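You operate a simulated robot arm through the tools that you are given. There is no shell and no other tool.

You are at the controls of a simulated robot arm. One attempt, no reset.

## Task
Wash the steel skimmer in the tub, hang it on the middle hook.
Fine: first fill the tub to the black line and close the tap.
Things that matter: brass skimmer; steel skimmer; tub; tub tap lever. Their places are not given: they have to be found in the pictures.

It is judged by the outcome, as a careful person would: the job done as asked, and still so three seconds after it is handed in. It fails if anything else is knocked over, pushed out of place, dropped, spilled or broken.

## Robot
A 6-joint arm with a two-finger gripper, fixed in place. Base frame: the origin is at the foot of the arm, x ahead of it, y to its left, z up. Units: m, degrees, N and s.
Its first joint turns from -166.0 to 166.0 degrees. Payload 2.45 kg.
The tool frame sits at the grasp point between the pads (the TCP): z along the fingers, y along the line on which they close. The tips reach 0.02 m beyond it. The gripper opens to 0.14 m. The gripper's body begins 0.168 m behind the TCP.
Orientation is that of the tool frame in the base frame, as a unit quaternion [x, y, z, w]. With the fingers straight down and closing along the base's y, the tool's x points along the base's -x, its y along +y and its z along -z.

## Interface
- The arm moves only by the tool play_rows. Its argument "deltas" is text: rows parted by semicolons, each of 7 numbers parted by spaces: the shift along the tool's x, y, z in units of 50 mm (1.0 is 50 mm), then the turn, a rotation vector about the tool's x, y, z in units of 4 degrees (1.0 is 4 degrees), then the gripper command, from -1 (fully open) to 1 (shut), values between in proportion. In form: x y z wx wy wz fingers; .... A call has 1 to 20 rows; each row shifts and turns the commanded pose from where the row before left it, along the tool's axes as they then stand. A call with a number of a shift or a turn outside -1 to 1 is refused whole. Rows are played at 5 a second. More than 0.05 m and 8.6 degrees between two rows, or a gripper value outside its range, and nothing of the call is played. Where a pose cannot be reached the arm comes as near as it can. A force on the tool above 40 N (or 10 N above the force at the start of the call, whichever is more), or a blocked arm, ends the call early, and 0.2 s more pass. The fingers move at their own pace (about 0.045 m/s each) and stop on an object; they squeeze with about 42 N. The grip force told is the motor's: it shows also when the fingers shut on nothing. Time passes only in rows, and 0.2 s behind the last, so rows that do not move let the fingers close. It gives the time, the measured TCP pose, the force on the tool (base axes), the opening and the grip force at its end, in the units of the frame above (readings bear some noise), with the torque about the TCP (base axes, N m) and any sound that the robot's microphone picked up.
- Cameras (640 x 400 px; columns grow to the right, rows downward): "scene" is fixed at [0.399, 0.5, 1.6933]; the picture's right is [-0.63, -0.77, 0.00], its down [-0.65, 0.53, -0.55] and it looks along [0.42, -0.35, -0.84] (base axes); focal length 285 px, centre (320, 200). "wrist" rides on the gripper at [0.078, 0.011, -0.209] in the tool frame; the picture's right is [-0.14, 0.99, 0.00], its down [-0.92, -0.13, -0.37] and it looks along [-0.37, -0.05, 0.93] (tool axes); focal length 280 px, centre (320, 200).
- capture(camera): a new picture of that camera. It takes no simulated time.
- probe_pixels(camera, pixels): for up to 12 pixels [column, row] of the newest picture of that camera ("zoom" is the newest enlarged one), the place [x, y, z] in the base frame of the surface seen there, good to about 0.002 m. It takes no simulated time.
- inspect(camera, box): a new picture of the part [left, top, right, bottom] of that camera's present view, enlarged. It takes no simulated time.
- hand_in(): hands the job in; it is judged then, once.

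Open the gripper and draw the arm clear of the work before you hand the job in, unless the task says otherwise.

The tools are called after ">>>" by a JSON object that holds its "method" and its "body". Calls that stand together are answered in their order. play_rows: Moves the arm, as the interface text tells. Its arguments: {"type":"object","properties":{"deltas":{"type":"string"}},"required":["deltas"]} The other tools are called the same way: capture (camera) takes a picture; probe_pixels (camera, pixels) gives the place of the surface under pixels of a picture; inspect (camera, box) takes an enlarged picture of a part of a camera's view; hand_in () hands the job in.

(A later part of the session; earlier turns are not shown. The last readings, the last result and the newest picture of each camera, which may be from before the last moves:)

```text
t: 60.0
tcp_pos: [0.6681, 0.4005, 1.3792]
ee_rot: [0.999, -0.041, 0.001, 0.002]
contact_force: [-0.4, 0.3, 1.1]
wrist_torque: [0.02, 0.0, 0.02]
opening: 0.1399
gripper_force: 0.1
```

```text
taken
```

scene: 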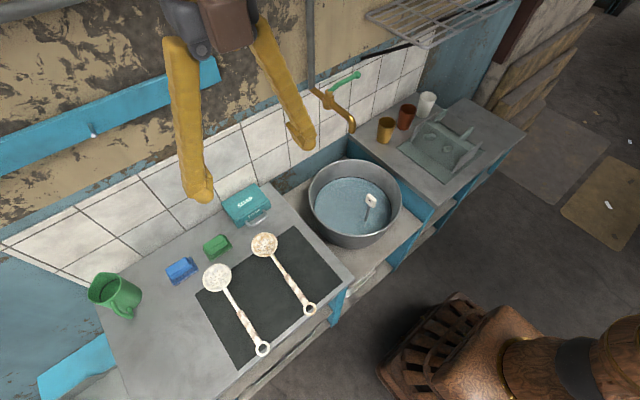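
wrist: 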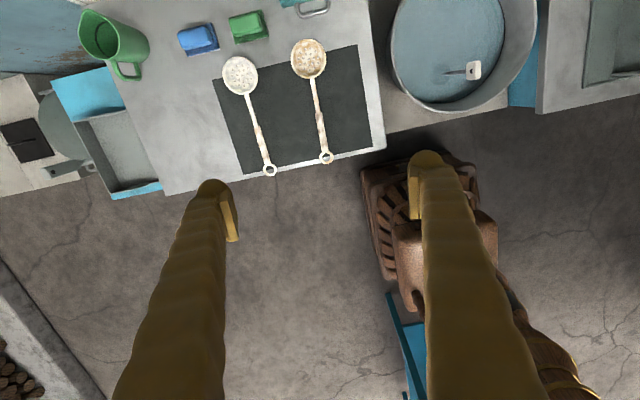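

I have a good view of both skimmers at (240,75) and (308,58) in the wrist picture, so I'll zoom in to tell steel from brass.

>>> {"method": "inspect", "body": {"camera": "wrist", "box": [210, 30, 350, 185]}}

>>> {"method": "inspect", "body": {"camera": "scene", "box": [190, 225, 290, 295]}}

>>> {"method": "inspect", "body": {"camera": "scene", "box": [240, 295, 330, 365]}}

```text
2.58 times, centred on (280, 108) of wrist
```

zoom: 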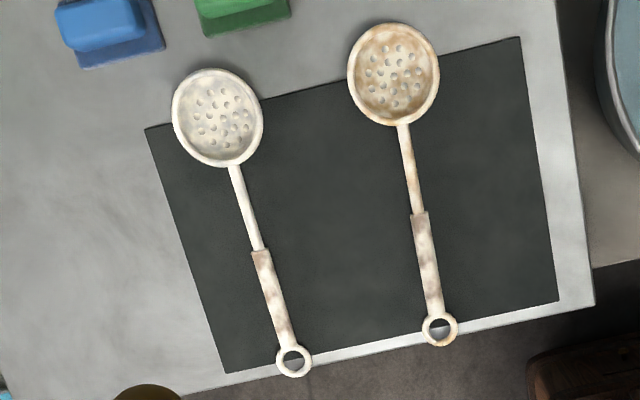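

```text
5.71 times, centred on (240, 260) of scene
```

zoom: 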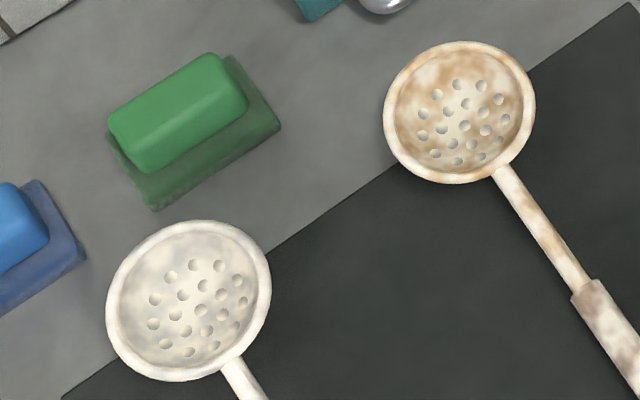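

```text
5.71 times, centred on (285, 330) of scene
```

zoom: 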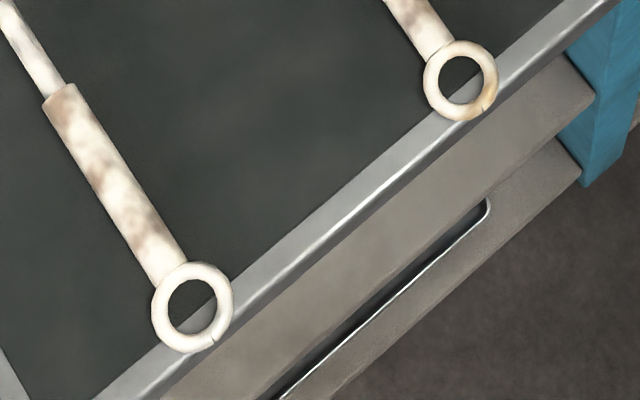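

The left one (y≈0.57) shows grey metal beneath the film and the right one golden-brown, so the left is the steel skimmer. I'll probe its handle and ring in this zoom.

>>> {"method": "probe_pixels", "body": {"camera": "zoom", "pixels": [[55, 95], [85, 145], [110, 185], [140, 235], [170, 280], [158, 308], [227, 308], [195, 268], [200, 345], [192, 308], [30, 50], [10, 20]]}}

>>> {"method": "inspect", "body": {"camera": "scene", "box": [190, 245, 290, 315]}}

>>> {"method": "probe_pixels", "body": {"camera": "zoom", "pixels": [[110, 190], [185, 110], [270, 180], [190, 262], [190, 190], [245, 262], [265, 300], [280, 330], [295, 350], [310, 375]]}}

```text
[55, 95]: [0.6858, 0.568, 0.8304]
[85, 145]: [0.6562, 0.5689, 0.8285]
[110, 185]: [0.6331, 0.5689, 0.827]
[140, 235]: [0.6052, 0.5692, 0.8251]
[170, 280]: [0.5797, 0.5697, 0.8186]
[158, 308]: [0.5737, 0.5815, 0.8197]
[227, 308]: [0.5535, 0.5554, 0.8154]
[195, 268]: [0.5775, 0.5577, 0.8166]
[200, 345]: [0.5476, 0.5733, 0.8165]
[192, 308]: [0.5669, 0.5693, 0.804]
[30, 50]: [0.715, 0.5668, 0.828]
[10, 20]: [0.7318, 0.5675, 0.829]
```

```text
5.71 times, centred on (240, 280) of scene
```

zoom: 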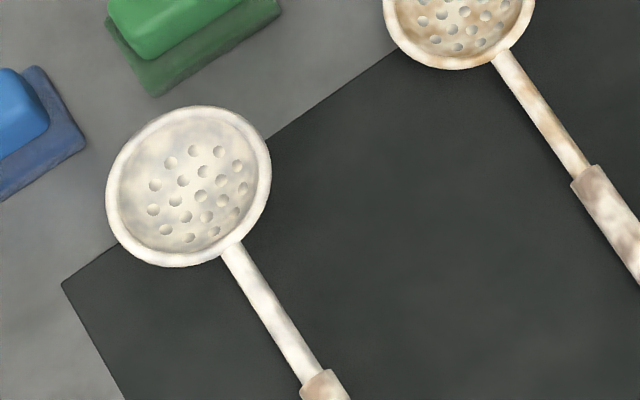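

```text
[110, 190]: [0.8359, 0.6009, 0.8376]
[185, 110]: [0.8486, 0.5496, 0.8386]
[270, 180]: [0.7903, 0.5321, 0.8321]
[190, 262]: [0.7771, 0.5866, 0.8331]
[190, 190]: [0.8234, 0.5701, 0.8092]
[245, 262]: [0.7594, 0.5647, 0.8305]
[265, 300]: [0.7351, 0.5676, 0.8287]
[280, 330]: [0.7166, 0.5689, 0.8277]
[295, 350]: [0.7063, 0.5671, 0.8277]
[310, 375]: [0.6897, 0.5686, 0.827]
```

The steel skimmer has its ring centre at (0.563, 0.569), grip along x=0.58–0.69 with top z≈0.828, and bowl centre (0.812, 0.568). I'll do a dry run of the hanging orientation first: finish the yaw and pitch the tool 44° forward.

>>> {"method": "play_rows", "body": {"deltas": "0 0 0 0 0 -1 -1;0 0 0 0 0 -0.2 -1;0 0 0 0 1 0 -1;0 0 0 0 1 0 -1;0 0 0 0 1 0 -1;0 0 0 0 1 0 -1;0 0 0 0 1 0 -1;0 0 0 0 1 0 -1;0 0 0 0 1 0 -1;0 0 0 0 1 0 -1;0 0 0 0 1 0 -1;0 0 0 0 1 0 -1;0 0 0 0 1 0 -1;0 0 0 0 0 0 -1"}}

>>> {"method": "capture", "body": {"camera": "wrist"}}

>>> {"method": "capture", "body": {"camera": "scene"}}

```text
t: 63.0
tcp_pos: [0.6696, 0.4011, 1.3809]
ee_rot: [0.927, 0.003, 0.375, 0.001]
contact_force: [-0.5, -1.1, 0.4]
wrist_torque: [-0.01, 0.0, -0.01]
opening: 0.1399
gripper_force: 0.1
```

```text
taken
```

wrist: 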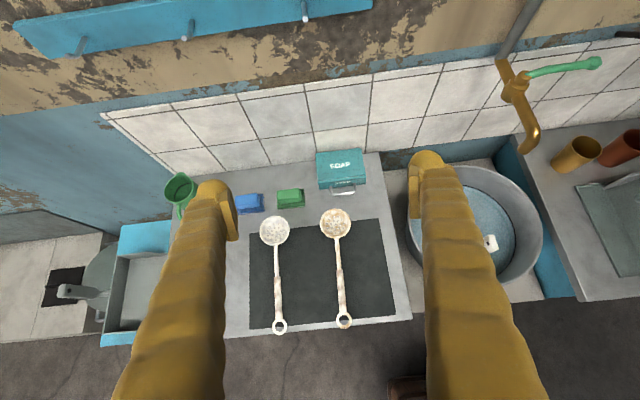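

```text
taken
```

scene: 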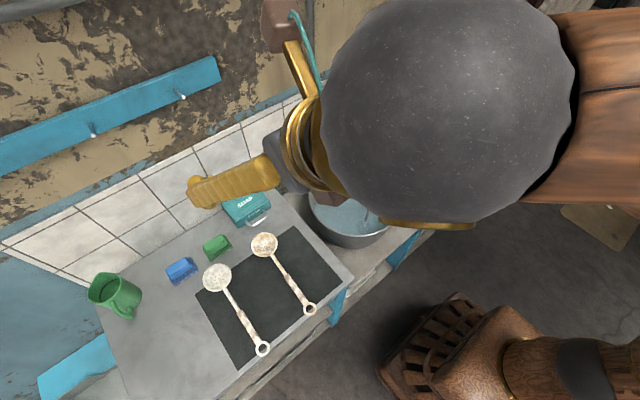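

Three hooks are visible at (305,12), (187,30) and (75,48), so the middle one is the y≈0.58 hook. I'll zoom in on it.

>>> {"method": "inspect", "body": {"camera": "wrist", "box": [10, 0, 380, 70]}}

>>> {"method": "inspect", "body": {"camera": "wrist", "box": [150, 0, 230, 60]}}

>>> {"method": "probe_pixels", "body": {"camera": "wrist", "pixels": [[187, 39], [186, 34], [189, 24], [76, 52], [79, 42], [305, 17], [304, 6], [150, 25], [150, 45], [150, 60], [330, 5], [20, 20]]}}

```text
1.73 times, centred on (195, 35) of wrist
```

zoom: 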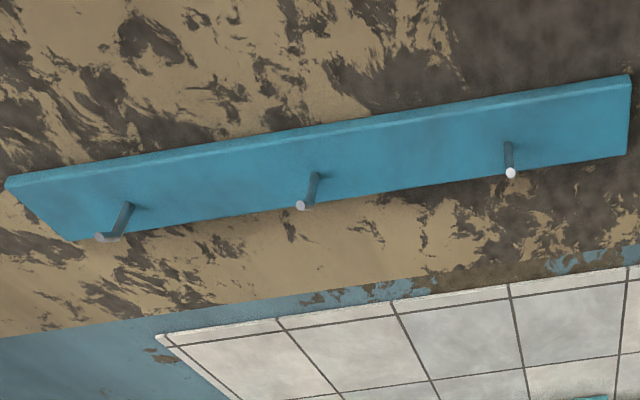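

```text
6.67 times, centred on (190, 30) of wrist
```

zoom: 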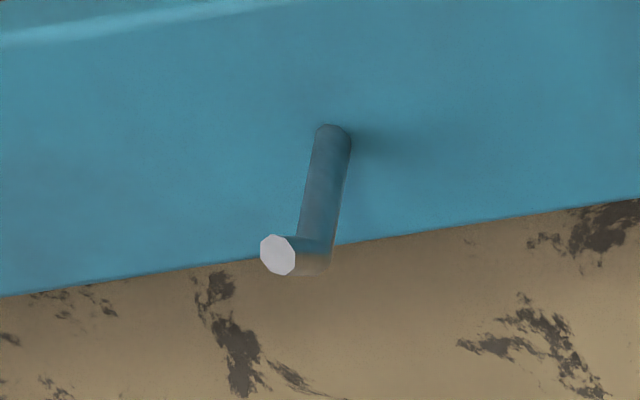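

```text
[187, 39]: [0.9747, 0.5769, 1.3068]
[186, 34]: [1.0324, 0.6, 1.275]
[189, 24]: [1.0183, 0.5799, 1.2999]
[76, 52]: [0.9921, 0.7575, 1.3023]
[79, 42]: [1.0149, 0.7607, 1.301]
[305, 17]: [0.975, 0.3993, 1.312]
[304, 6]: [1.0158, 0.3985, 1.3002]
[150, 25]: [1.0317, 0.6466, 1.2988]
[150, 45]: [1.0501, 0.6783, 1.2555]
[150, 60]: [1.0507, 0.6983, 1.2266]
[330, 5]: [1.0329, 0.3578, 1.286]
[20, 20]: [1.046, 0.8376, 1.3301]
```

The middle hook is a pin from the rail (x≈1.032, z 1.300) to x≈0.985, with a tip turned up to (0.970, 0.578, 1.312). I'll continue the dry run: move near the hook and pitch to horizontal.

>>> {"method": "play_rows", "body": {"deltas": "0 -0.6 0.6 0 0 0 -1;0 -0.6 0.6 0 0 0 -1;0 -0.6 0.6 0 0 0 -1;0 -0.6 0.6 0 0 0 -1;0 -0.6 0.6 0 0 0 -1;0 -0.6 0.6 0 0 0 -1;0 0 0 0 1 0 -1;0 0 0 0 1 0 -1;0 0 0 0 1 0 -1;0 0 0 0 1 0 -1;0 0 0 0 1 0 -1;0 0 0 0 1 0 -1;0 0 0 0 1 0 -1;0 0 0 0 1 0 -1;0 0 0 0 1 0 -1;0 0 0 0 1 0 -1;0 0 0 0 1 0 -1;0 0 0 0 0.5 0 -1"}}

>>> {"method": "capture", "body": {"camera": "wrist"}}

>>> {"method": "capture", "body": {"camera": "scene"}}

```text
t: 66.8
tcp_pos: [0.7922, 0.5823, 1.2497]
ee_rot: [0.707, 0.002, 0.707, 0.0]
contact_force: [-0.1, -0.1, 0.3]
wrist_torque: [0.0, 0.0, 0.01]
opening: 0.14
gripper_force: 0.0
```

```text
taken
```

wrist: 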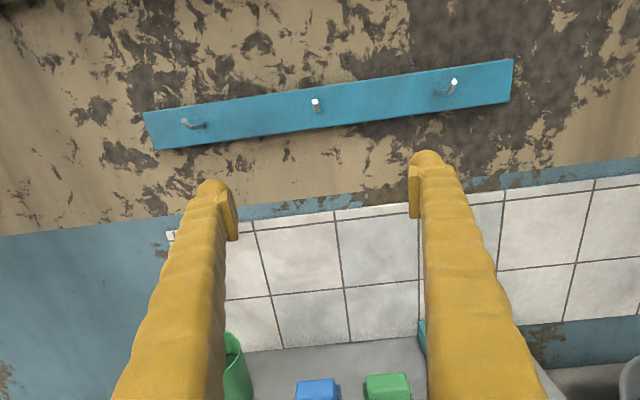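

```text
taken
```

scene: 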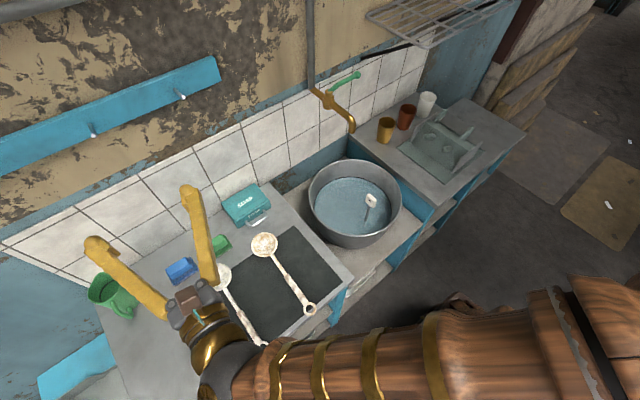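

The horizontal tool pose works at (0.792, 0.582, 1.25). I'll test reach forward below the hook height, to x≈0.97, z≈1.20, which stays clear of the wall.

>>> {"method": "play_rows", "body": {"deltas": "-0.5 0 0 0 0 0 -1;-0.5 0 0 0 0 0 -1;0 0 0.9 0 0 0 -1;0 0 0.9 0 0 0 -1;0 0 0.9 0 0 0 -1;0 0 0.8 0 0 0 -1;0 0 0 0 0 0 -1"}}

>>> {"method": "inspect", "body": {"camera": "wrist", "box": [180, 40, 480, 220]}}

>>> {"method": "probe_pixels", "body": {"camera": "zoom", "pixels": [[300, 100], [310, 105], [320, 110]]}}

```text
t: 68.4
tcp_pos: [0.9688, 0.5831, 1.1977]
ee_rot: [0.707, 0.003, 0.707, 0.0]
contact_force: [0.1, 0.1, -0.3]
wrist_torque: [-0.01, 0.02, 0.01]
opening: 0.14
gripper_force: 0.1
```

```text
2.13 times, centred on (330, 130) of wrist
```

zoom: 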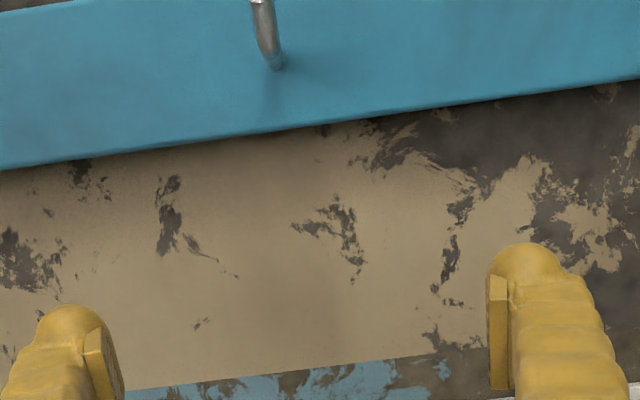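

```text
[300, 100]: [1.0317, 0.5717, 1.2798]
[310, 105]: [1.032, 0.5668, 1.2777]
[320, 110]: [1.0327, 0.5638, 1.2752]
```

Reach is fine. I'll take a full wrist view here and measure the hook's shape precisely.

>>> {"method": "inspect", "body": {"camera": "wrist", "box": [270, 0, 350, 80]}}

>>> {"method": "probe_pixels", "body": {"camera": "zoom", "pixels": [[250, 180], [265, 200], [280, 230], [290, 260], [300, 300], [305, 330], [310, 360], [265, 150], [250, 220]]}}

```text
5.00 times, centred on (310, 40) of wrist
```

zoom: 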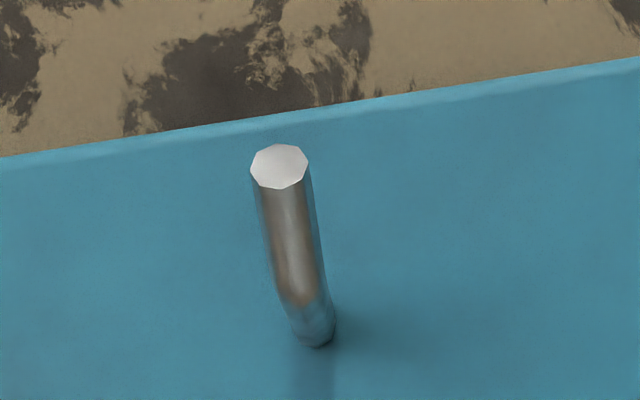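

```text
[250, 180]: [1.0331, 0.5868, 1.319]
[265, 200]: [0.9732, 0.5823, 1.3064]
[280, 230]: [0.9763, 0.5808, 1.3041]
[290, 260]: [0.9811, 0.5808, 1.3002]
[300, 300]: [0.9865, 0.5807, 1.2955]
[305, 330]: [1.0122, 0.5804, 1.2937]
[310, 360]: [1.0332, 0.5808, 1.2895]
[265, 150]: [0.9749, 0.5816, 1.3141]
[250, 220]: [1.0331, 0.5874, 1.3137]
```

The hook pin has about a 9 mm diameter, axis z≈1.298, y≈0.5805; its tip turns up 45° to about (0.972, 1.313). Now I'll back off, pitch the tool down and go above the steel skimmer's grip.

>>> {"method": "play_rows", "body": {"deltas": "0 0 -1 0 0 0 -1;0 0 -1 0 0 0 -1;0 0 -1 0 0 0 -1;0 0 -1 0 0 0 -1;0 0 0 0 -1 0 -1;0 0 0 0 -1 0 -1;0 0 0 0 -1 0 -1;0 0 0 0 -1 0 -1;0 0 0 0 -1 0 -1;0 0 0 0 -1 0 -1;0 0 0 0 -1 0 -1;0 0 0 0 -1 0 -1;0 0 0 0 -1 0 -1;0 0 0 0 -1 0 -1;0 0 0 0 -1 0 -1;0 0 0 0 -1 0 -1"}}

>>> {"method": "play_rows", "body": {"deltas": "0 0 0 0 -1 0 -1;0 0 0 0 -1 0 -1;0 0 0 0 -1 0 -1;0 0 0 0 -1 0 -1;0 0 0 0 -1 0 -1;0 0 0 0 -1 0 -1;0 0 0 0 -1 0 -1;0 0 0 0 -1 0 -1;0 0 0 0 -1 0 -1;0 0 0 0 -1 0 -1;0 0 0 0 -0.5 0 -1;-0.43 0.045 0.8 0 0 0 -1;-0.43 0.045 0.8 0 0 0 -1;-0.43 0.045 0.8 0 0 0 -1;-0.43 0.045 0.8 0 0 0 -1;-0.43 0.045 0.8 0 0 0 -1;-0.43 0.045 0.8 0 0 0 -1;0 0 0 0 0 0 -1"}}

>>> {"method": "capture", "body": {"camera": "wrist"}}

>>> {"method": "capture", "body": {"camera": "scene"}}

```text
t: 71.8
tcp_pos: [0.7667, 0.5826, 1.1988]
ee_rot: [0.934, 0.003, 0.357, 0.001]
contact_force: [0.1, -0.1, -0.3]
wrist_torque: [0.02, 0.0, -0.01]
opening: 0.1398
gripper_force: 0.1
```

```text
t: 75.6
tcp_pos: [0.6392, 0.5647, 0.9567]
ee_rot: [1.0, 0.002, 0.0, 0.002]
contact_force: [-0.7, 0.3, -0.2]
wrist_torque: [-0.03, -0.02, 0.0]
opening: 0.1402
gripper_force: 0.0
```

```text
taken
```

wrist: 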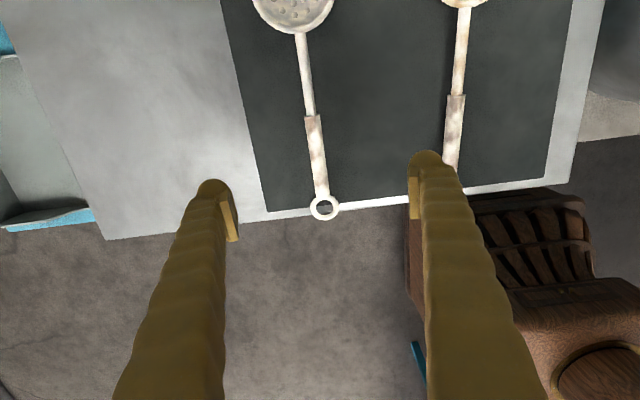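

```text
taken
```

scene: 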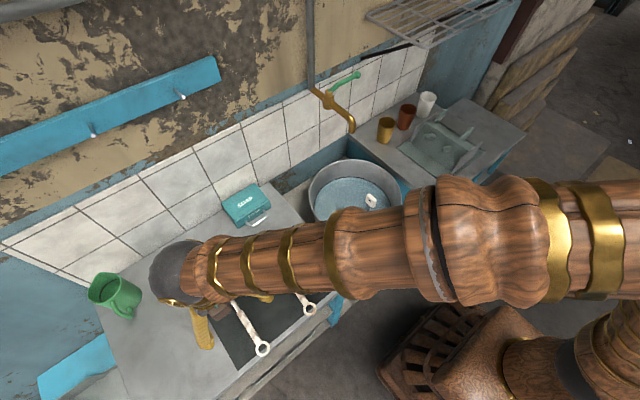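

The tool is 4 mm off the handle in y at (0.639, 0.565). I'll narrow the gap, correct y and descend to z≈0.829, then close.

>>> {"method": "play_rows", "body": {"deltas": "0 -0.08 0.6 0 0 0 0;0 0 0.6 0 0 0 0;0 0 0.6 0 0 0 0;0 0 0.4 0 0 0 0;0 0 0.2 0 0 0 0;0 0 0.1 0 0 0 0;0 0 0 0 0 0 0"}}

>>> {"method": "inspect", "body": {"camera": "wrist", "box": [200, 50, 440, 250]}}

```text
t: 77.2
tcp_pos: [0.6381, 0.5695, 0.8327]
ee_rot: [1.0, 0.002, 0.0, 0.001]
contact_force: [-1.3, 0.8, 0.0]
wrist_torque: [-0.03, -0.01, 0.0]
opening: 0.0697
gripper_force: 0.0
```

```text
2.00 times, centred on (320, 150) of wrist
```

zoom: 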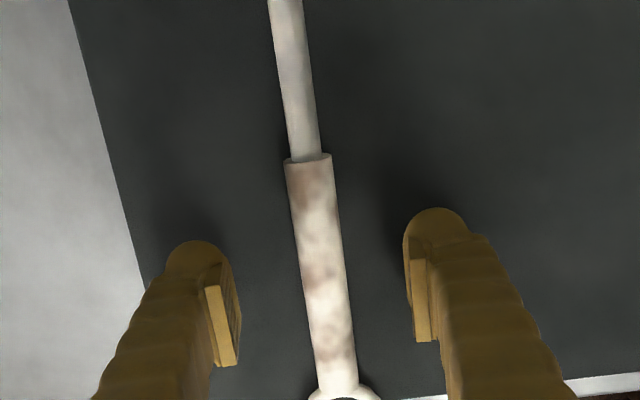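

The handle is centred between the fingers. I'll lower 4 mm more and close.

>>> {"method": "play_rows", "body": {"deltas": "0 0 0.08 0 0 0 0;0 0 0 0 0 0 0.7;0 0 0 0 0 0 0.9;0 0 0 0 0 0 1;0 0 0 0 0 0 1;0 0 0 0 0 0 1;0 0 0 0 0 0 1"}}

>>> {"method": "inspect", "body": {"camera": "wrist", "box": [200, 50, 440, 250]}}

```text
t: 78.8
tcp_pos: [0.6385, 0.5694, 0.8297]
ee_rot: [1.0, 0.003, 0.0, 0.002]
contact_force: [0.0, 0.1, 0.2]
wrist_torque: [0.03, 0.03, -0.11]
opening: 0.0171
gripper_force: 41.9
```

```text
2.00 times, centred on (320, 150) of wrist
```

zoom: 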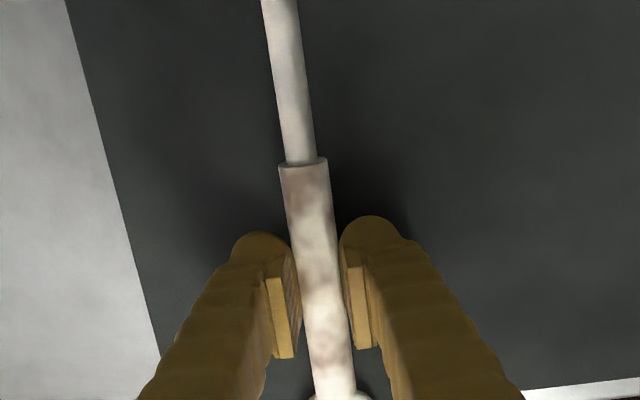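

Gripped at an opening of 17 mm with 42 N. I'll lift gently 100 mm and check that it comes up level.

>>> {"method": "play_rows", "body": {"deltas": "0 0 -0.2 0 0 0 1;0 0 -0.3 0 0 0 1;0 0 -0.5 0 0 0 1;0 0 -0.5 0 0 0 1;0 0 -0.5 0 0 0 1;0 0 0 0 0 0 1"}}

>>> {"method": "capture", "body": {"camera": "wrist"}}

>>> {"method": "capture", "body": {"camera": "scene"}}

```text
t: 80.2
tcp_pos: [0.6395, 0.5688, 0.9319]
ee_rot: [1.0, 0.001, 0.0, 0.002]
contact_force: [0.5, 0.3, -1.8]
wrist_torque: [0.01, 0.15, -0.03]
opening: 0.0171
gripper_force: 41.7
```

```text
taken
```

wrist: 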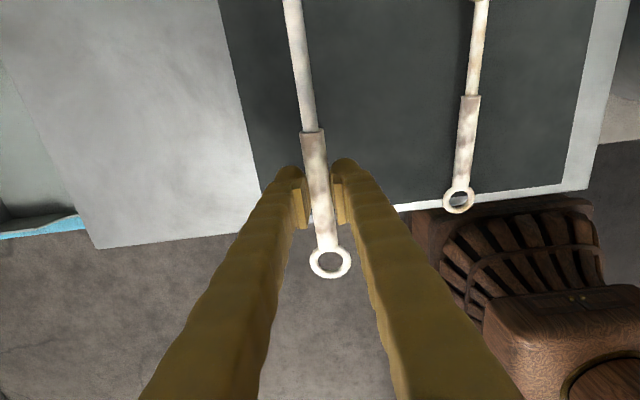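

```text
taken
```

scene: 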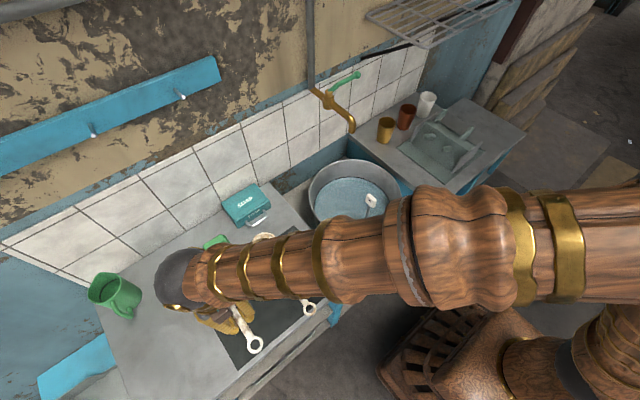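

The steel skimmer is held firmly and the brass one is untouched. To get the bowl low and the ring up, the tool must turn back around z, so I'll raise to z≈1.13 and then yaw 120°.

>>> {"method": "play_rows", "body": {"deltas": "0 0 -0.6 0 0 0 1;0 0 -0.7 0 0 0 1;0 0 -0.7 0 0 0 1;0 0 -0.7 0 0 0 1;0 0 -0.7 0 0 0 1;0 0 -0.6 0 0 0 1;0 0 0 0 0 0.5 1;0 0 0 0 0 1 1;0 0 0 0 0 1 1;0 0 0 0 0 1 1;0 0 0 0 0 1 1;0 0 0 0 0 1 1;0 0 0 0 0 1 1;0 0 0 0 0 1 1;0 0 0 0 0 1 1;0 0 0 0 0 1 1;0 0 0 0 0 1 1;0 0 0 0 0 1 1;0 0 0 0 0 1 1;0 0 0 0 0 1 1"}}

>>> {"method": "play_rows", "body": {"deltas": "0 0 0 0 0 1 1;0 0 0 0 0 1 1;0 0 0 0 0 1 1;0 0 0 0 0 1 1;0 0 0 0 0 1 1;0 0 0 0 0 1 1;0 0 0 0 0 1 1;0 0 0 0 0 1 1;0 0 0 0 0 1 1;0 0 0 0 0 1 1;0 0 0 0 0 1 1;0 0 0 0 0 1 1;0 0 0 0 0 1 1;0 0 0 0 0 1 1;0 0 0 0 0 1 1;0 0 0 0 0 1 1;0 0 0 0 0 0.5 1;0 0 0 0 0 0 1"}}

>>> {"method": "capture", "body": {"camera": "wrist"}}

>>> {"method": "capture", "body": {"camera": "scene"}}

```text
t: 84.4
tcp_pos: [0.6388, 0.5718, 1.1297]
ee_rot: [0.891, -0.453, 0.0, 0.002]
contact_force: [0.4, -0.8, -1.6]
wrist_torque: [0.11, 0.07, 0.04]
opening: 0.017
gripper_force: 42.2
```

```text
t: 88.2
tcp_pos: [0.6382, 0.5715, 1.13]
ee_rot: [-0.501, 0.866, -0.002, -0.002]
contact_force: [0.7, 0.1, -0.8]
wrist_torque: [0.12, -0.08, -0.02]
opening: 0.0169
gripper_force: 42.0
```

```text
taken
```

wrist: 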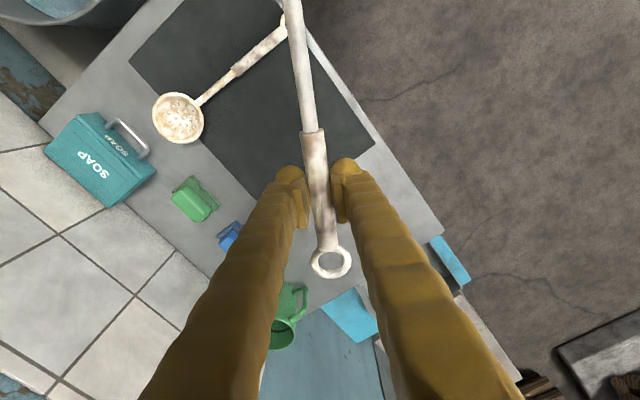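

```text
taken
```

scene: 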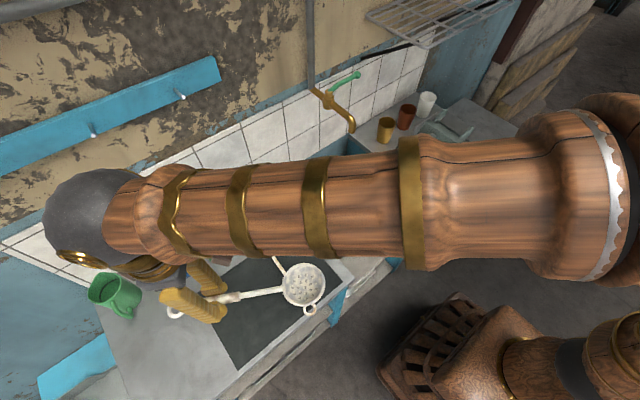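

Now tool x points to 240° with the bowl on the robot side. I'll pitch 44° so the bowl hangs low and the ring is up.

>>> {"method": "play_rows", "body": {"deltas": "0 0 0 0 -0.5 0 1;0 0 0 0 -1 0 1;0 0 0 0 -1 0 1;0 0 0 0 -1 0 1;0 0 0 0 -1 0 1;0 0 0 0 -1 0 1;0 0 0 0 -1 0 1;0 0 0 0 -1 0 1;0 0 0 0 -1 0 1;0 0 0 0 -1 0 1;0 0 0 0 -1 0 1;0 0 0 0 -0.5 0 1;0 0 0 0 0 0 1"}}

>>> {"method": "capture", "body": {"camera": "wrist"}}

>>> {"method": "capture", "body": {"camera": "scene"}}

```text
t: 91.0
tcp_pos: [0.6389, 0.5701, 1.1292]
ee_rot: [-0.465, 0.803, 0.187, 0.324]
contact_force: [0.8, -0.2, -1.0]
wrist_torque: [0.09, -0.05, -0.01]
opening: 0.0171
gripper_force: 41.7
```

```text
taken
```

wrist: 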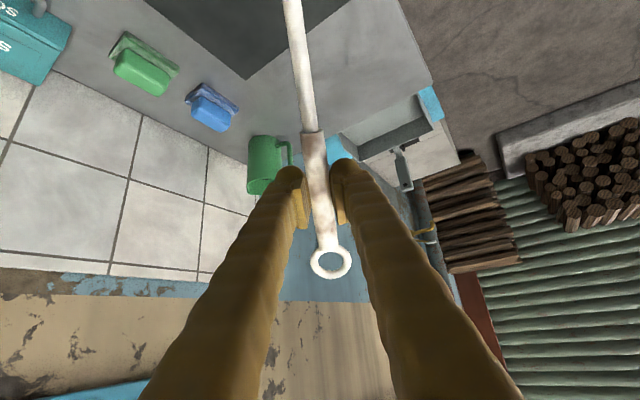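

```text
taken
```

scene: 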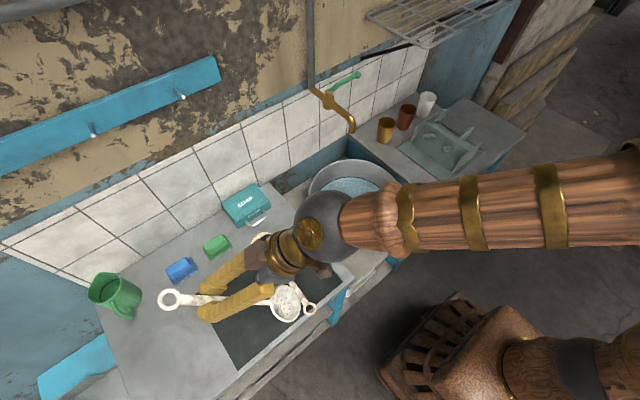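

The pose looks right and the grip is steady. Next I'll move sideways towards the tub's robot side, to TCP (0.62, 0.02, 1.10).

>>> {"method": "play_rows", "body": {"deltas": "0.3 -0.21 -0.26 0 0 0 1;0.6165 -0.432 -0.526 0 0 0 1;0.6165 -0.432 -0.526 0 0 0 1;0.6165 -0.432 -0.526 0 0 0 1;0.6165 -0.432 -0.526 0 0 0 1;0.6165 -0.432 -0.526 0 0 0 1;0.6165 -0.432 -0.526 0 0 0 1;0.6165 -0.432 -0.526 0 0 0 1;0.6165 -0.432 -0.526 0 0 0 1;0.6165 -0.432 -0.526 0 0 0 1;0.6165 -0.432 -0.526 0 0 0 1;0.6165 -0.432 -0.526 0 0 0 1;0.3 -0.21 -0.26 0 0 0 1;0 0 0 0 0 0 1"}}

>>> {"method": "capture", "body": {"camera": "scene"}}

>>> {"method": "capture", "body": {"camera": "wrist"}}

```text
t: 94.0
tcp_pos: [0.6184, 0.0229, 1.1039]
ee_rot: [-0.466, 0.802, 0.187, 0.323]
contact_force: [0.5, 0.0, -0.2]
wrist_torque: [0.05, -0.02, 0.0]
opening: 0.0171
gripper_force: 41.7
```

```text
taken
```

scene: 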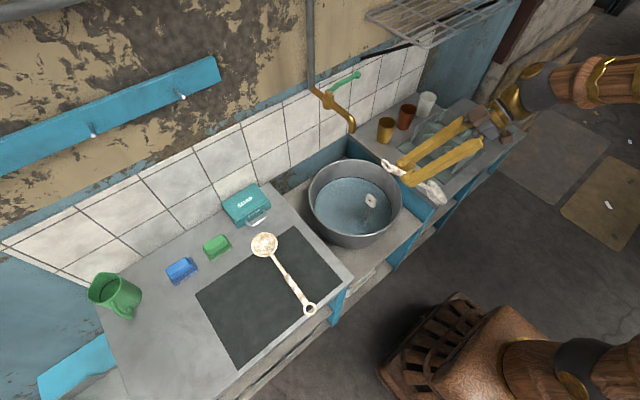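

```text
taken
```

wrist: 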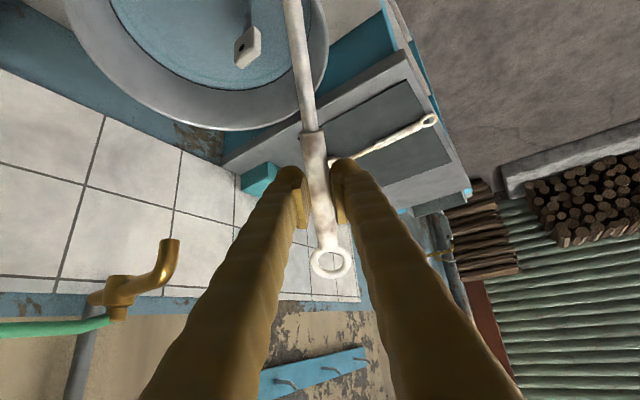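

The skimmer is clear of everything and the scene view is open. I'll move in over the tub to TCP (0.809, 0.02, 1.0), passing the plug stem on its -y side.

>>> {"method": "play_rows", "body": {"deltas": "0.017 -0.55 0.465 0 0 0 1;0.017 -0.55 0.465 0 0 0 1;0.017 -0.55 0.465 0 0 0 1;0.017 -0.55 0.465 0 0 0 1;0.017 -0.55 0.465 0 0 0 1;0.017 -0.55 0.465 0 0 0 1;0 0 0 0 0 0 1"}}

>>> {"method": "inspect", "body": {"camera": "scene", "box": [280, 50, 440, 260]}}

>>> {"method": "capture", "body": {"camera": "wrist"}}

```text
t: 95.6
tcp_pos: [0.8171, 0.0213, 0.9972]
ee_rot: [-0.465, 0.803, 0.186, 0.323]
contact_force: [-0.5, -0.5, -1.6]
wrist_torque: [0.09, -0.04, 0.0]
opening: 0.0172
gripper_force: 41.8
```

```text
1.90 times, centred on (360, 155) of scene
```

zoom: 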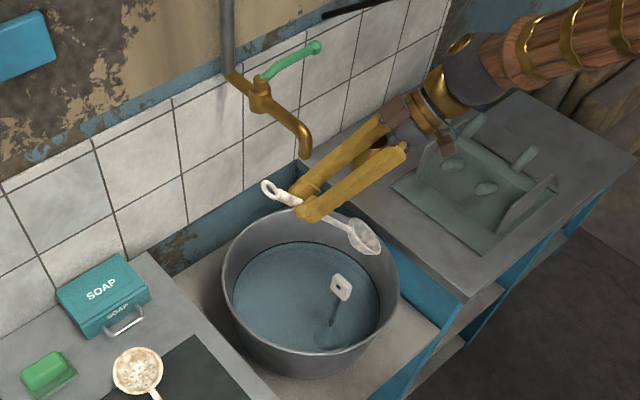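

```text
taken
```

wrist: 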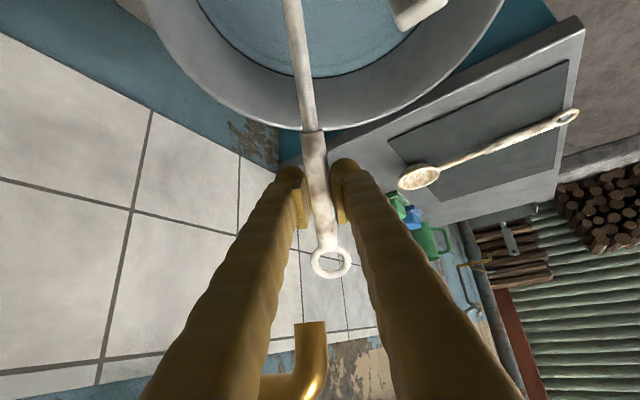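

The clearance to the spout is about 5 cm. I'll probe the bowl, handle and ring positions to verify the geometry.

>>> {"method": "inspect", "body": {"camera": "scene", "box": [320, 120, 420, 200]}}

>>> {"method": "probe_pixels", "body": {"camera": "zoom", "pixels": [[410, 210], [430, 240], [385, 200], [365, 170], [120, 90], [440, 190]]}}

```text
5.00 times, centred on (370, 160) of scene
```

zoom: 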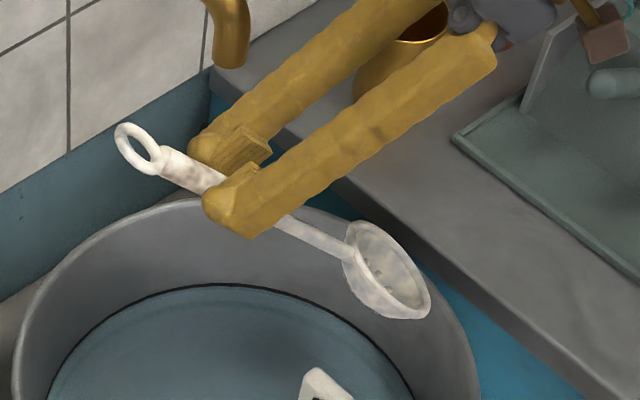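

```text
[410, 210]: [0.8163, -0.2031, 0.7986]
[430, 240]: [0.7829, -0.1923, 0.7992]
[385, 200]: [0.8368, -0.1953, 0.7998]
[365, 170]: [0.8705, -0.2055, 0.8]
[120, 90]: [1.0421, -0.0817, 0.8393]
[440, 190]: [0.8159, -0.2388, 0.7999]
```

Now I'll probe the actual bowl and ring pixels of this zoom: rim (372,223), (428,303), interior (390,270), ring (122,130), handle (185,168).

>>> {"method": "probe_pixels", "body": {"camera": "zoom", "pixels": [[372, 225], [426, 303], [390, 275], [355, 245], [320, 236], [122, 130], [152, 170], [185, 168], [138, 148], [345, 262], [375, 310]]}}

```text
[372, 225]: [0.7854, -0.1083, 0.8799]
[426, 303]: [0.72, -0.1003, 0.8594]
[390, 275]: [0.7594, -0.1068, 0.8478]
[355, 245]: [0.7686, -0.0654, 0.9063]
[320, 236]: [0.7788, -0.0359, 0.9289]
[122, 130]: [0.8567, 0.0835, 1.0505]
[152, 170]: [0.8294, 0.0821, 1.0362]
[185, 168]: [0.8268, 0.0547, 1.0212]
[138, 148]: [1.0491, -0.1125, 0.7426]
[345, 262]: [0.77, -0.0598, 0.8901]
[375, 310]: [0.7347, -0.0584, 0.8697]
```

The geometry matches: bowl centre is about (0.755, -0.087, 0.878). I'll shift the bowl to (0.745, -0.04) and lower it into the water in steps.

>>> {"method": "play_rows", "body": {"deltas": "-0.27 0.309 0.261 0 0 0 1;-0.27 0.309 0.261 0 0 0 1;0.392 0 0.405 0 0 0 1;0.392 0 0.405 0 0 0 1;0.392 0 0.405 0 0 0 1;0.392 0 0.405 0 0 0 1;0 0 0 0 0 0 1"}}

>>> {"method": "inspect", "body": {"camera": "scene", "box": [300, 130, 420, 250]}}

```text
t: 97.2
tcp_pos: [0.8039, 0.0686, 0.8865]
ee_rot: [-0.465, 0.803, 0.186, 0.323]
contact_force: [-0.3, 0.6, -1.9]
wrist_torque: [0.06, -0.04, 0.0]
opening: 0.0172
gripper_force: 42.1
```

```text
3.33 times, centred on (360, 190) of scene
```

zoom: 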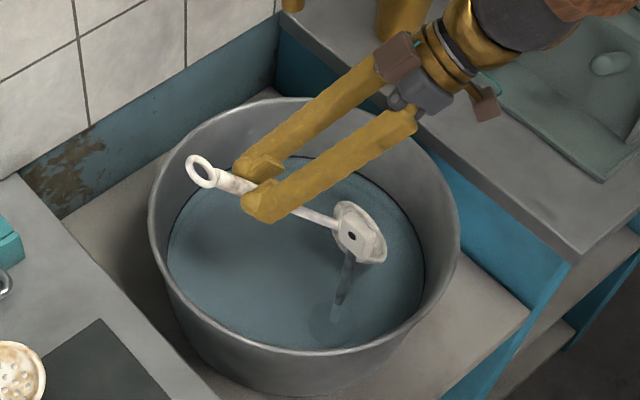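

The bowl is near the water, seen behind the plug handle from this view. The gripper's wrist is near the drainer on the right, so I'll check its height before lowering further.

>>> {"method": "probe_pixels", "body": {"camera": "zoom", "pixels": [[487, 108], [430, 125], [400, 60], [500, 40], [340, 210], [375, 250], [590, 65], [555, 165], [400, 20], [375, 215]]}}

>>> {"method": "capture", "body": {"camera": "scene"}}

>>> {"method": "capture", "body": {"camera": "wrist"}}

```text
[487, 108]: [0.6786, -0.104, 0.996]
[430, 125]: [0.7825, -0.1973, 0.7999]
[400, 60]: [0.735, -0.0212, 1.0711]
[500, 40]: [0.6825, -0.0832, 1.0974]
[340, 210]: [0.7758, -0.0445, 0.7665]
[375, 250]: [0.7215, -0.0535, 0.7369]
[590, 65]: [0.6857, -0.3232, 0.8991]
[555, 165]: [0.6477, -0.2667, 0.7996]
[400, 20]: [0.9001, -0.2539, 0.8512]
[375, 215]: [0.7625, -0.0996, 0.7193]
```

```text
taken
```

scene: 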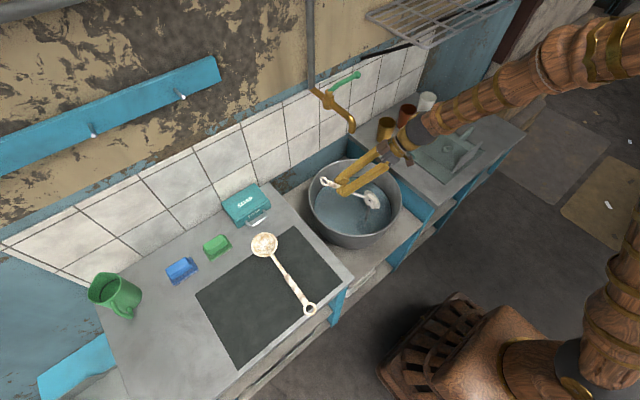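

```text
taken
```

wrist: 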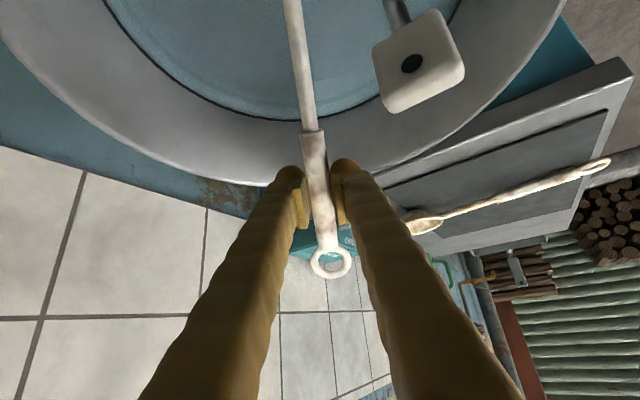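

The gripper's lowest body part is at z≈1.0, over the near side, which is fine. I'll lower the bowl another 58 mm into the water.

>>> {"method": "play_rows", "body": {"deltas": "0.271 0 0.28 0 0 0 1;0.271 0 0.28 0 0 0 1;0.271 0 0.28 0 0 0 1;0 0 0 0 0 0 1"}}

>>> {"method": "inspect", "body": {"camera": "scene", "box": [300, 130, 420, 250]}}

>>> {"method": "inspect", "body": {"camera": "wrist", "box": [200, 0, 500, 190]}}

```text
t: 98.2
tcp_pos: [0.8029, 0.0672, 0.8266]
ee_rot: [-0.466, 0.803, 0.186, 0.322]
contact_force: [0.0, -1.3, -1.1]
wrist_torque: [0.02, -0.04, 0.02]
opening: 0.017
gripper_force: 42.3
```

```text
3.33 times, centred on (360, 190) of scene
```

zoom: 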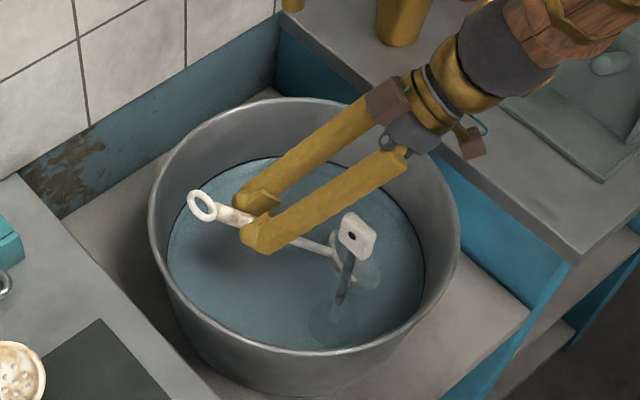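

```text
2.11 times, centred on (350, 95) of wrist
```

zoom: 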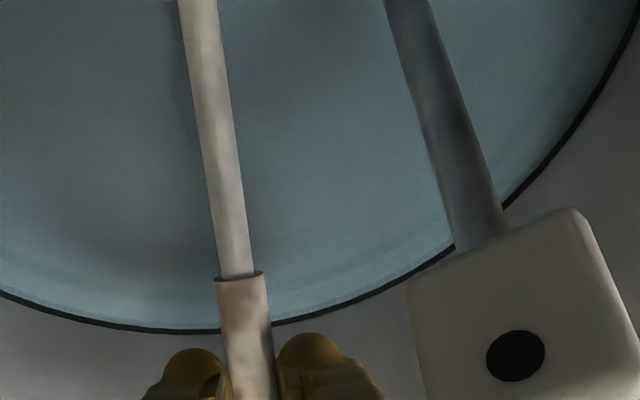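

The bowl is under the surface with no contact force. I'll swish it back and forth, on the side away from the plug.

>>> {"method": "play_rows", "body": {"deltas": "0 -0.35 0 0 0 0 1;0 -0.35 0 0 0 0 1;0 0.35 0 0 0 0 1;0 0.35 0 0 0 0 1;0 -0.35 0 0 0 0 1;0 -0.35 0 0 0 0 1;-0.288 0 0.278 0 0 0 1;0.288 0 -0.278 0 0 0 1;-0.288 0 0.278 0 0 0 1;0.288 0 -0.278 0 0 0 1;0 0.35 0 0 0 0 1;0 0.35 0 0 0 0 1;0 -0.35 0 0 0 0 1;0 -0.35 0 0 0 0 1;0 0.35 0 0 0 0 1;0 0.35 0 0 0 0 1;0 -0.35 0 0 0 0 1;0 -0.35 0 0 0 0 1;0 0.35 0 0 0 0 1;0 0.35 0 0 0 0 1"}}

>>> {"method": "inspect", "body": {"camera": "scene", "box": [300, 130, 420, 250]}}

```text
t: 102.4
tcp_pos: [0.8007, 0.0684, 0.8255]
ee_rot: [-0.466, 0.803, 0.186, 0.323]
contact_force: [0.0, 0.5, -1.9]
wrist_torque: [0.08, -0.05, 0.02]
opening: 0.0172
gripper_force: 42.1
```

```text
3.33 times, centred on (360, 190) of scene
```

zoom: 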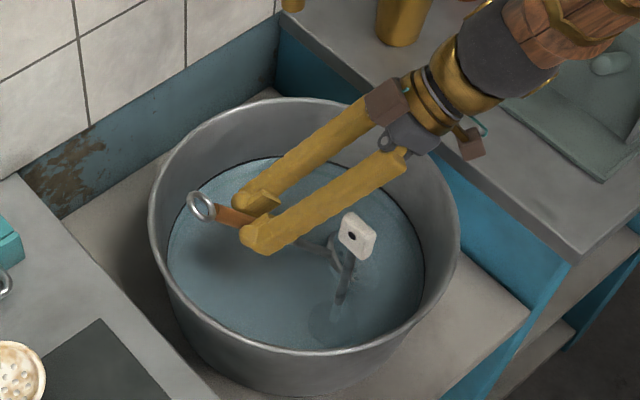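

The film has gone: the ring is now silver and the grip shows as wood. I'll lift the bowl out over the tub and inspect it, letting it drip there.

>>> {"method": "play_rows", "body": {"deltas": "-0.271 0 -0.28 0 0 0 1;-0.271 0 -0.28 0 0 0 1;-0.271 0 -0.28 0 0 0 1;-0.392 0 -0.405 0 0 0 1;-0.392 0 -0.405 0 0 0 1;0 0 0 0 0 0 1;0 0 0 0 0 0 1;0 0 0 0 0 0 1;0 0 0 0 0 0 1;0 0 0 0 0 0 1;0 0 0 0 0 0 1;0 0 0 0 0 0 1;0 0 0 0 0 0 1;0 0 0 0 0 0 1;0 0 0 0 0 0 1"}}

>>> {"method": "inspect", "body": {"camera": "scene", "box": [300, 130, 420, 250]}}

>>> {"method": "capture", "body": {"camera": "wrist"}}

```text
t: 105.6
tcp_pos: [0.8025, 0.0682, 0.9401]
ee_rot: [-0.464, 0.803, 0.186, 0.324]
contact_force: [-1.3, -0.5, -0.7]
wrist_torque: [0.1, -0.04, 0.0]
opening: 0.0169
gripper_force: 42.1
```

```text
3.33 times, centred on (360, 190) of scene
```

zoom: 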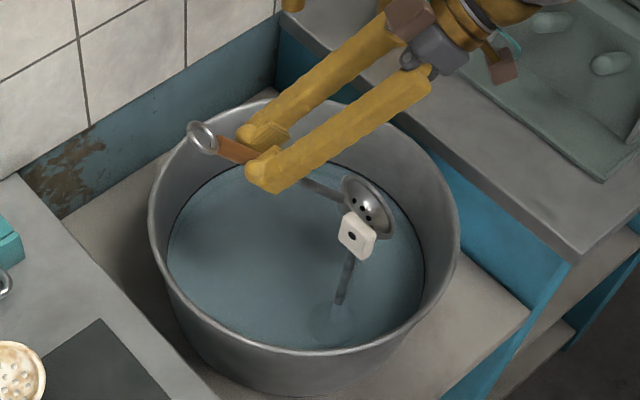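

```text
taken
```

wrist: 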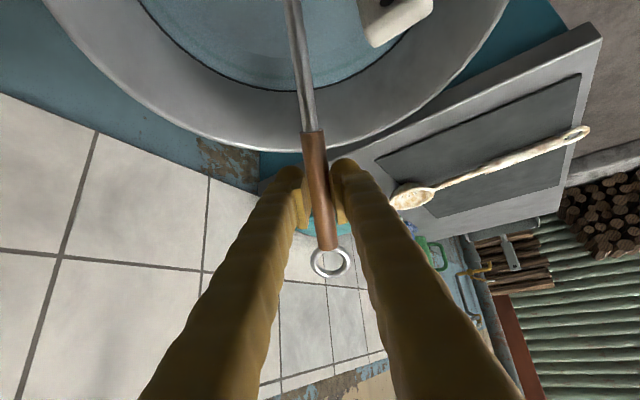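

The steel skimmer is clean and shiny. I'll raise it, retrace back out over the robot side of the tub, and check.

>>> {"method": "play_rows", "body": {"deltas": "-0.392 0 -0.405 0 0 0 1;-0.392 0 -0.405 0 0 0 1;0.27 -0.309 -0.261 0 0 0 1;0.27 -0.309 -0.261 0 0 0 1;0 0 0 0 0 0 1;-0.017 0.55 -0.465 0 0 0 1;-0.017 0.55 -0.465 0 0 0 1;-0.017 0.55 -0.465 0 0 0 1;-0.017 0.55 -0.465 0 0 0 1;-0.017 0.55 -0.465 0 0 0 1;-0.017 0.55 -0.465 0 0 0 1;0 0 0 0 0 0 1"}}

>>> {"method": "capture", "body": {"camera": "scene"}}

>>> {"method": "inspect", "body": {"camera": "scene", "box": [300, 150, 410, 250]}}

>>> {"method": "probe_pixels", "body": {"camera": "zoom", "pixels": [[240, 230], [300, 160], [330, 250], [420, 250], [200, 220], [220, 250], [330, 200]]}}

```text
t: 108.2
tcp_pos: [0.6203, 0.0224, 1.0994]
ee_rot: [-0.465, 0.803, 0.186, 0.323]
contact_force: [0.3, 0.8, -2.1]
wrist_torque: [0.07, -0.05, -0.02]
opening: 0.017
gripper_force: 42.5
```

```text
taken
```

scene: 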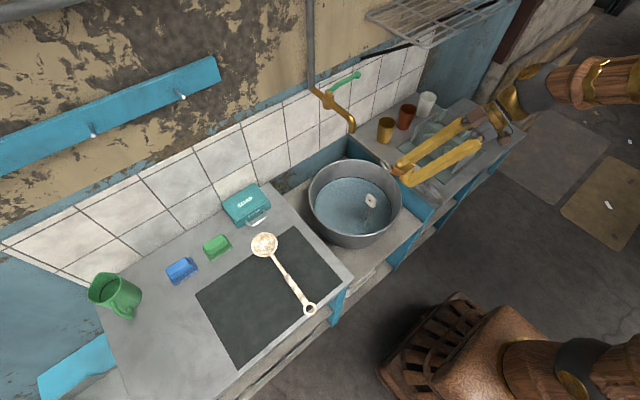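

```text
4.00 times, centred on (355, 200) of scene
```

zoom: 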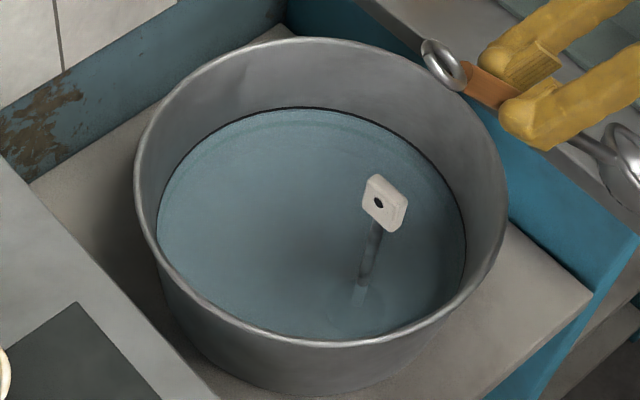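

```text
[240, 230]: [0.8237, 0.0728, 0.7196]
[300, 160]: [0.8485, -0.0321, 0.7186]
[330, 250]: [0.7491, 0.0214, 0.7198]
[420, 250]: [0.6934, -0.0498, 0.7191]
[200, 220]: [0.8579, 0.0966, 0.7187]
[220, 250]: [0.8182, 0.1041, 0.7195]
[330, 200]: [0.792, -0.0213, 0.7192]
```

The water is still on the line and the plug is undisturbed. I'll turn the tool -60° about the vertical so the ring side faces +x.

>>> {"method": "play_rows", "body": {"deltas": "0 0 0 0.695 0 0.719 1;0 0 0 0.695 0 0.719 1;0 0 0 0.695 0 0.719 1;0 0 0 0.695 0 0.719 1;0 0 0 0.695 0 0.719 1;0 0 0 0.695 0 0.719 1;0 0 0 0.695 0 0.719 1;0 0 0 0.695 0 0.719 1;0 0 0 0.695 0 0.719 1;0 0 0 0.695 0 0.719 1;0 0 0 0.695 0 0.719 1;0 0 0 0.695 0 0.719 1;0 0 0 0.695 0 0.719 1;0 0 0 0.695 0 0.719 1;0 0 0 0.695 0 0.719 1;0 0 0 0 0 0 1"}}

>>> {"method": "capture", "body": {"camera": "scene"}}

```text
t: 111.6
tcp_pos: [0.6193, 0.0212, 1.0987]
ee_rot: [-0.035, 0.929, 0.011, 0.368]
contact_force: [0.7, 0.2, -0.7]
wrist_torque: [0.02, -0.1, 0.02]
opening: 0.0167
gripper_force: 42.2
out of reach, approached as far as the arm can: row 15
```

```text
taken
```

scene: 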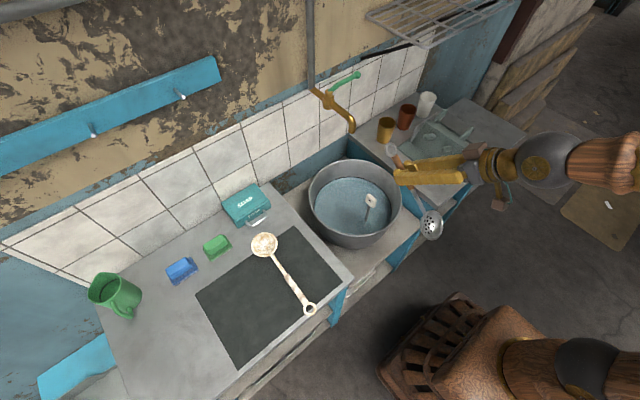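

It's within 4° of the wanted yaw, with a mild reach limit this close in. I'll carry it left and up to about (0.66, 0.58, 1.20), which should relax that.

>>> {"method": "play_rows", "body": {"deltas": "-0.11 0.46 -0.012 0 0 0 1;-0.214 0.925 -0.025 0 0 0 1;-0.214 0.925 -0.025 0 0 0 1;-0.214 0.925 -0.025 0 0 0 1;-0.214 0.925 -0.025 0 0 0 1;-0.214 0.925 -0.025 0 0 0 1;-0.214 0.925 -0.025 0 0 0 1;-0.214 0.925 -0.025 0 0 0 1;-0.214 0.925 -0.025 0 0 0 1;-0.214 0.925 -0.025 0 0 0 1;-0.214 0.925 -0.025 0 0 0 1;-0.214 0.925 -0.025 0 0 0 1;-0.11 0.46 -0.012 0 0 0 1;0 0 0 0 0 0 1"}}

>>> {"method": "capture", "body": {"camera": "scene"}}

>>> {"method": "capture", "body": {"camera": "wrist"}}

```text
t: 114.6
tcp_pos: [0.6625, 0.5832, 1.1921]
ee_rot: [-0.034, 0.929, 0.011, 0.368]
contact_force: [1.0, 0.2, -1.4]
wrist_torque: [0.01, -0.08, 0.0]
opening: 0.0165
gripper_force: 41.8
```

```text
taken
```

scene: 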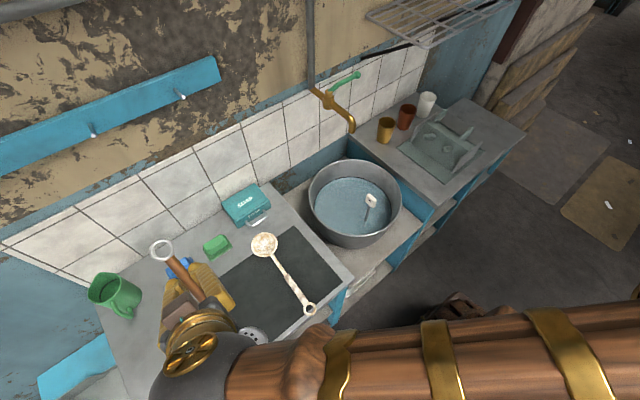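

```text
taken
```

wrist: 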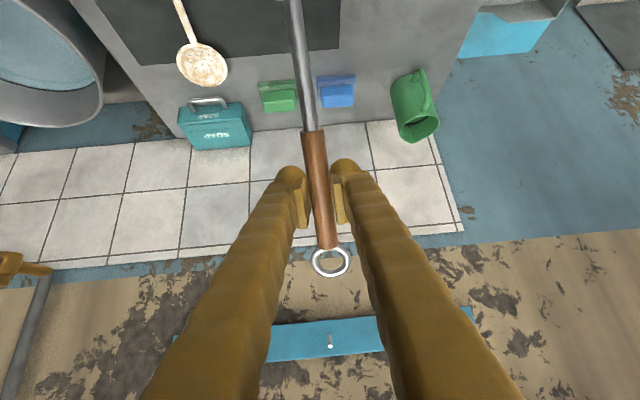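

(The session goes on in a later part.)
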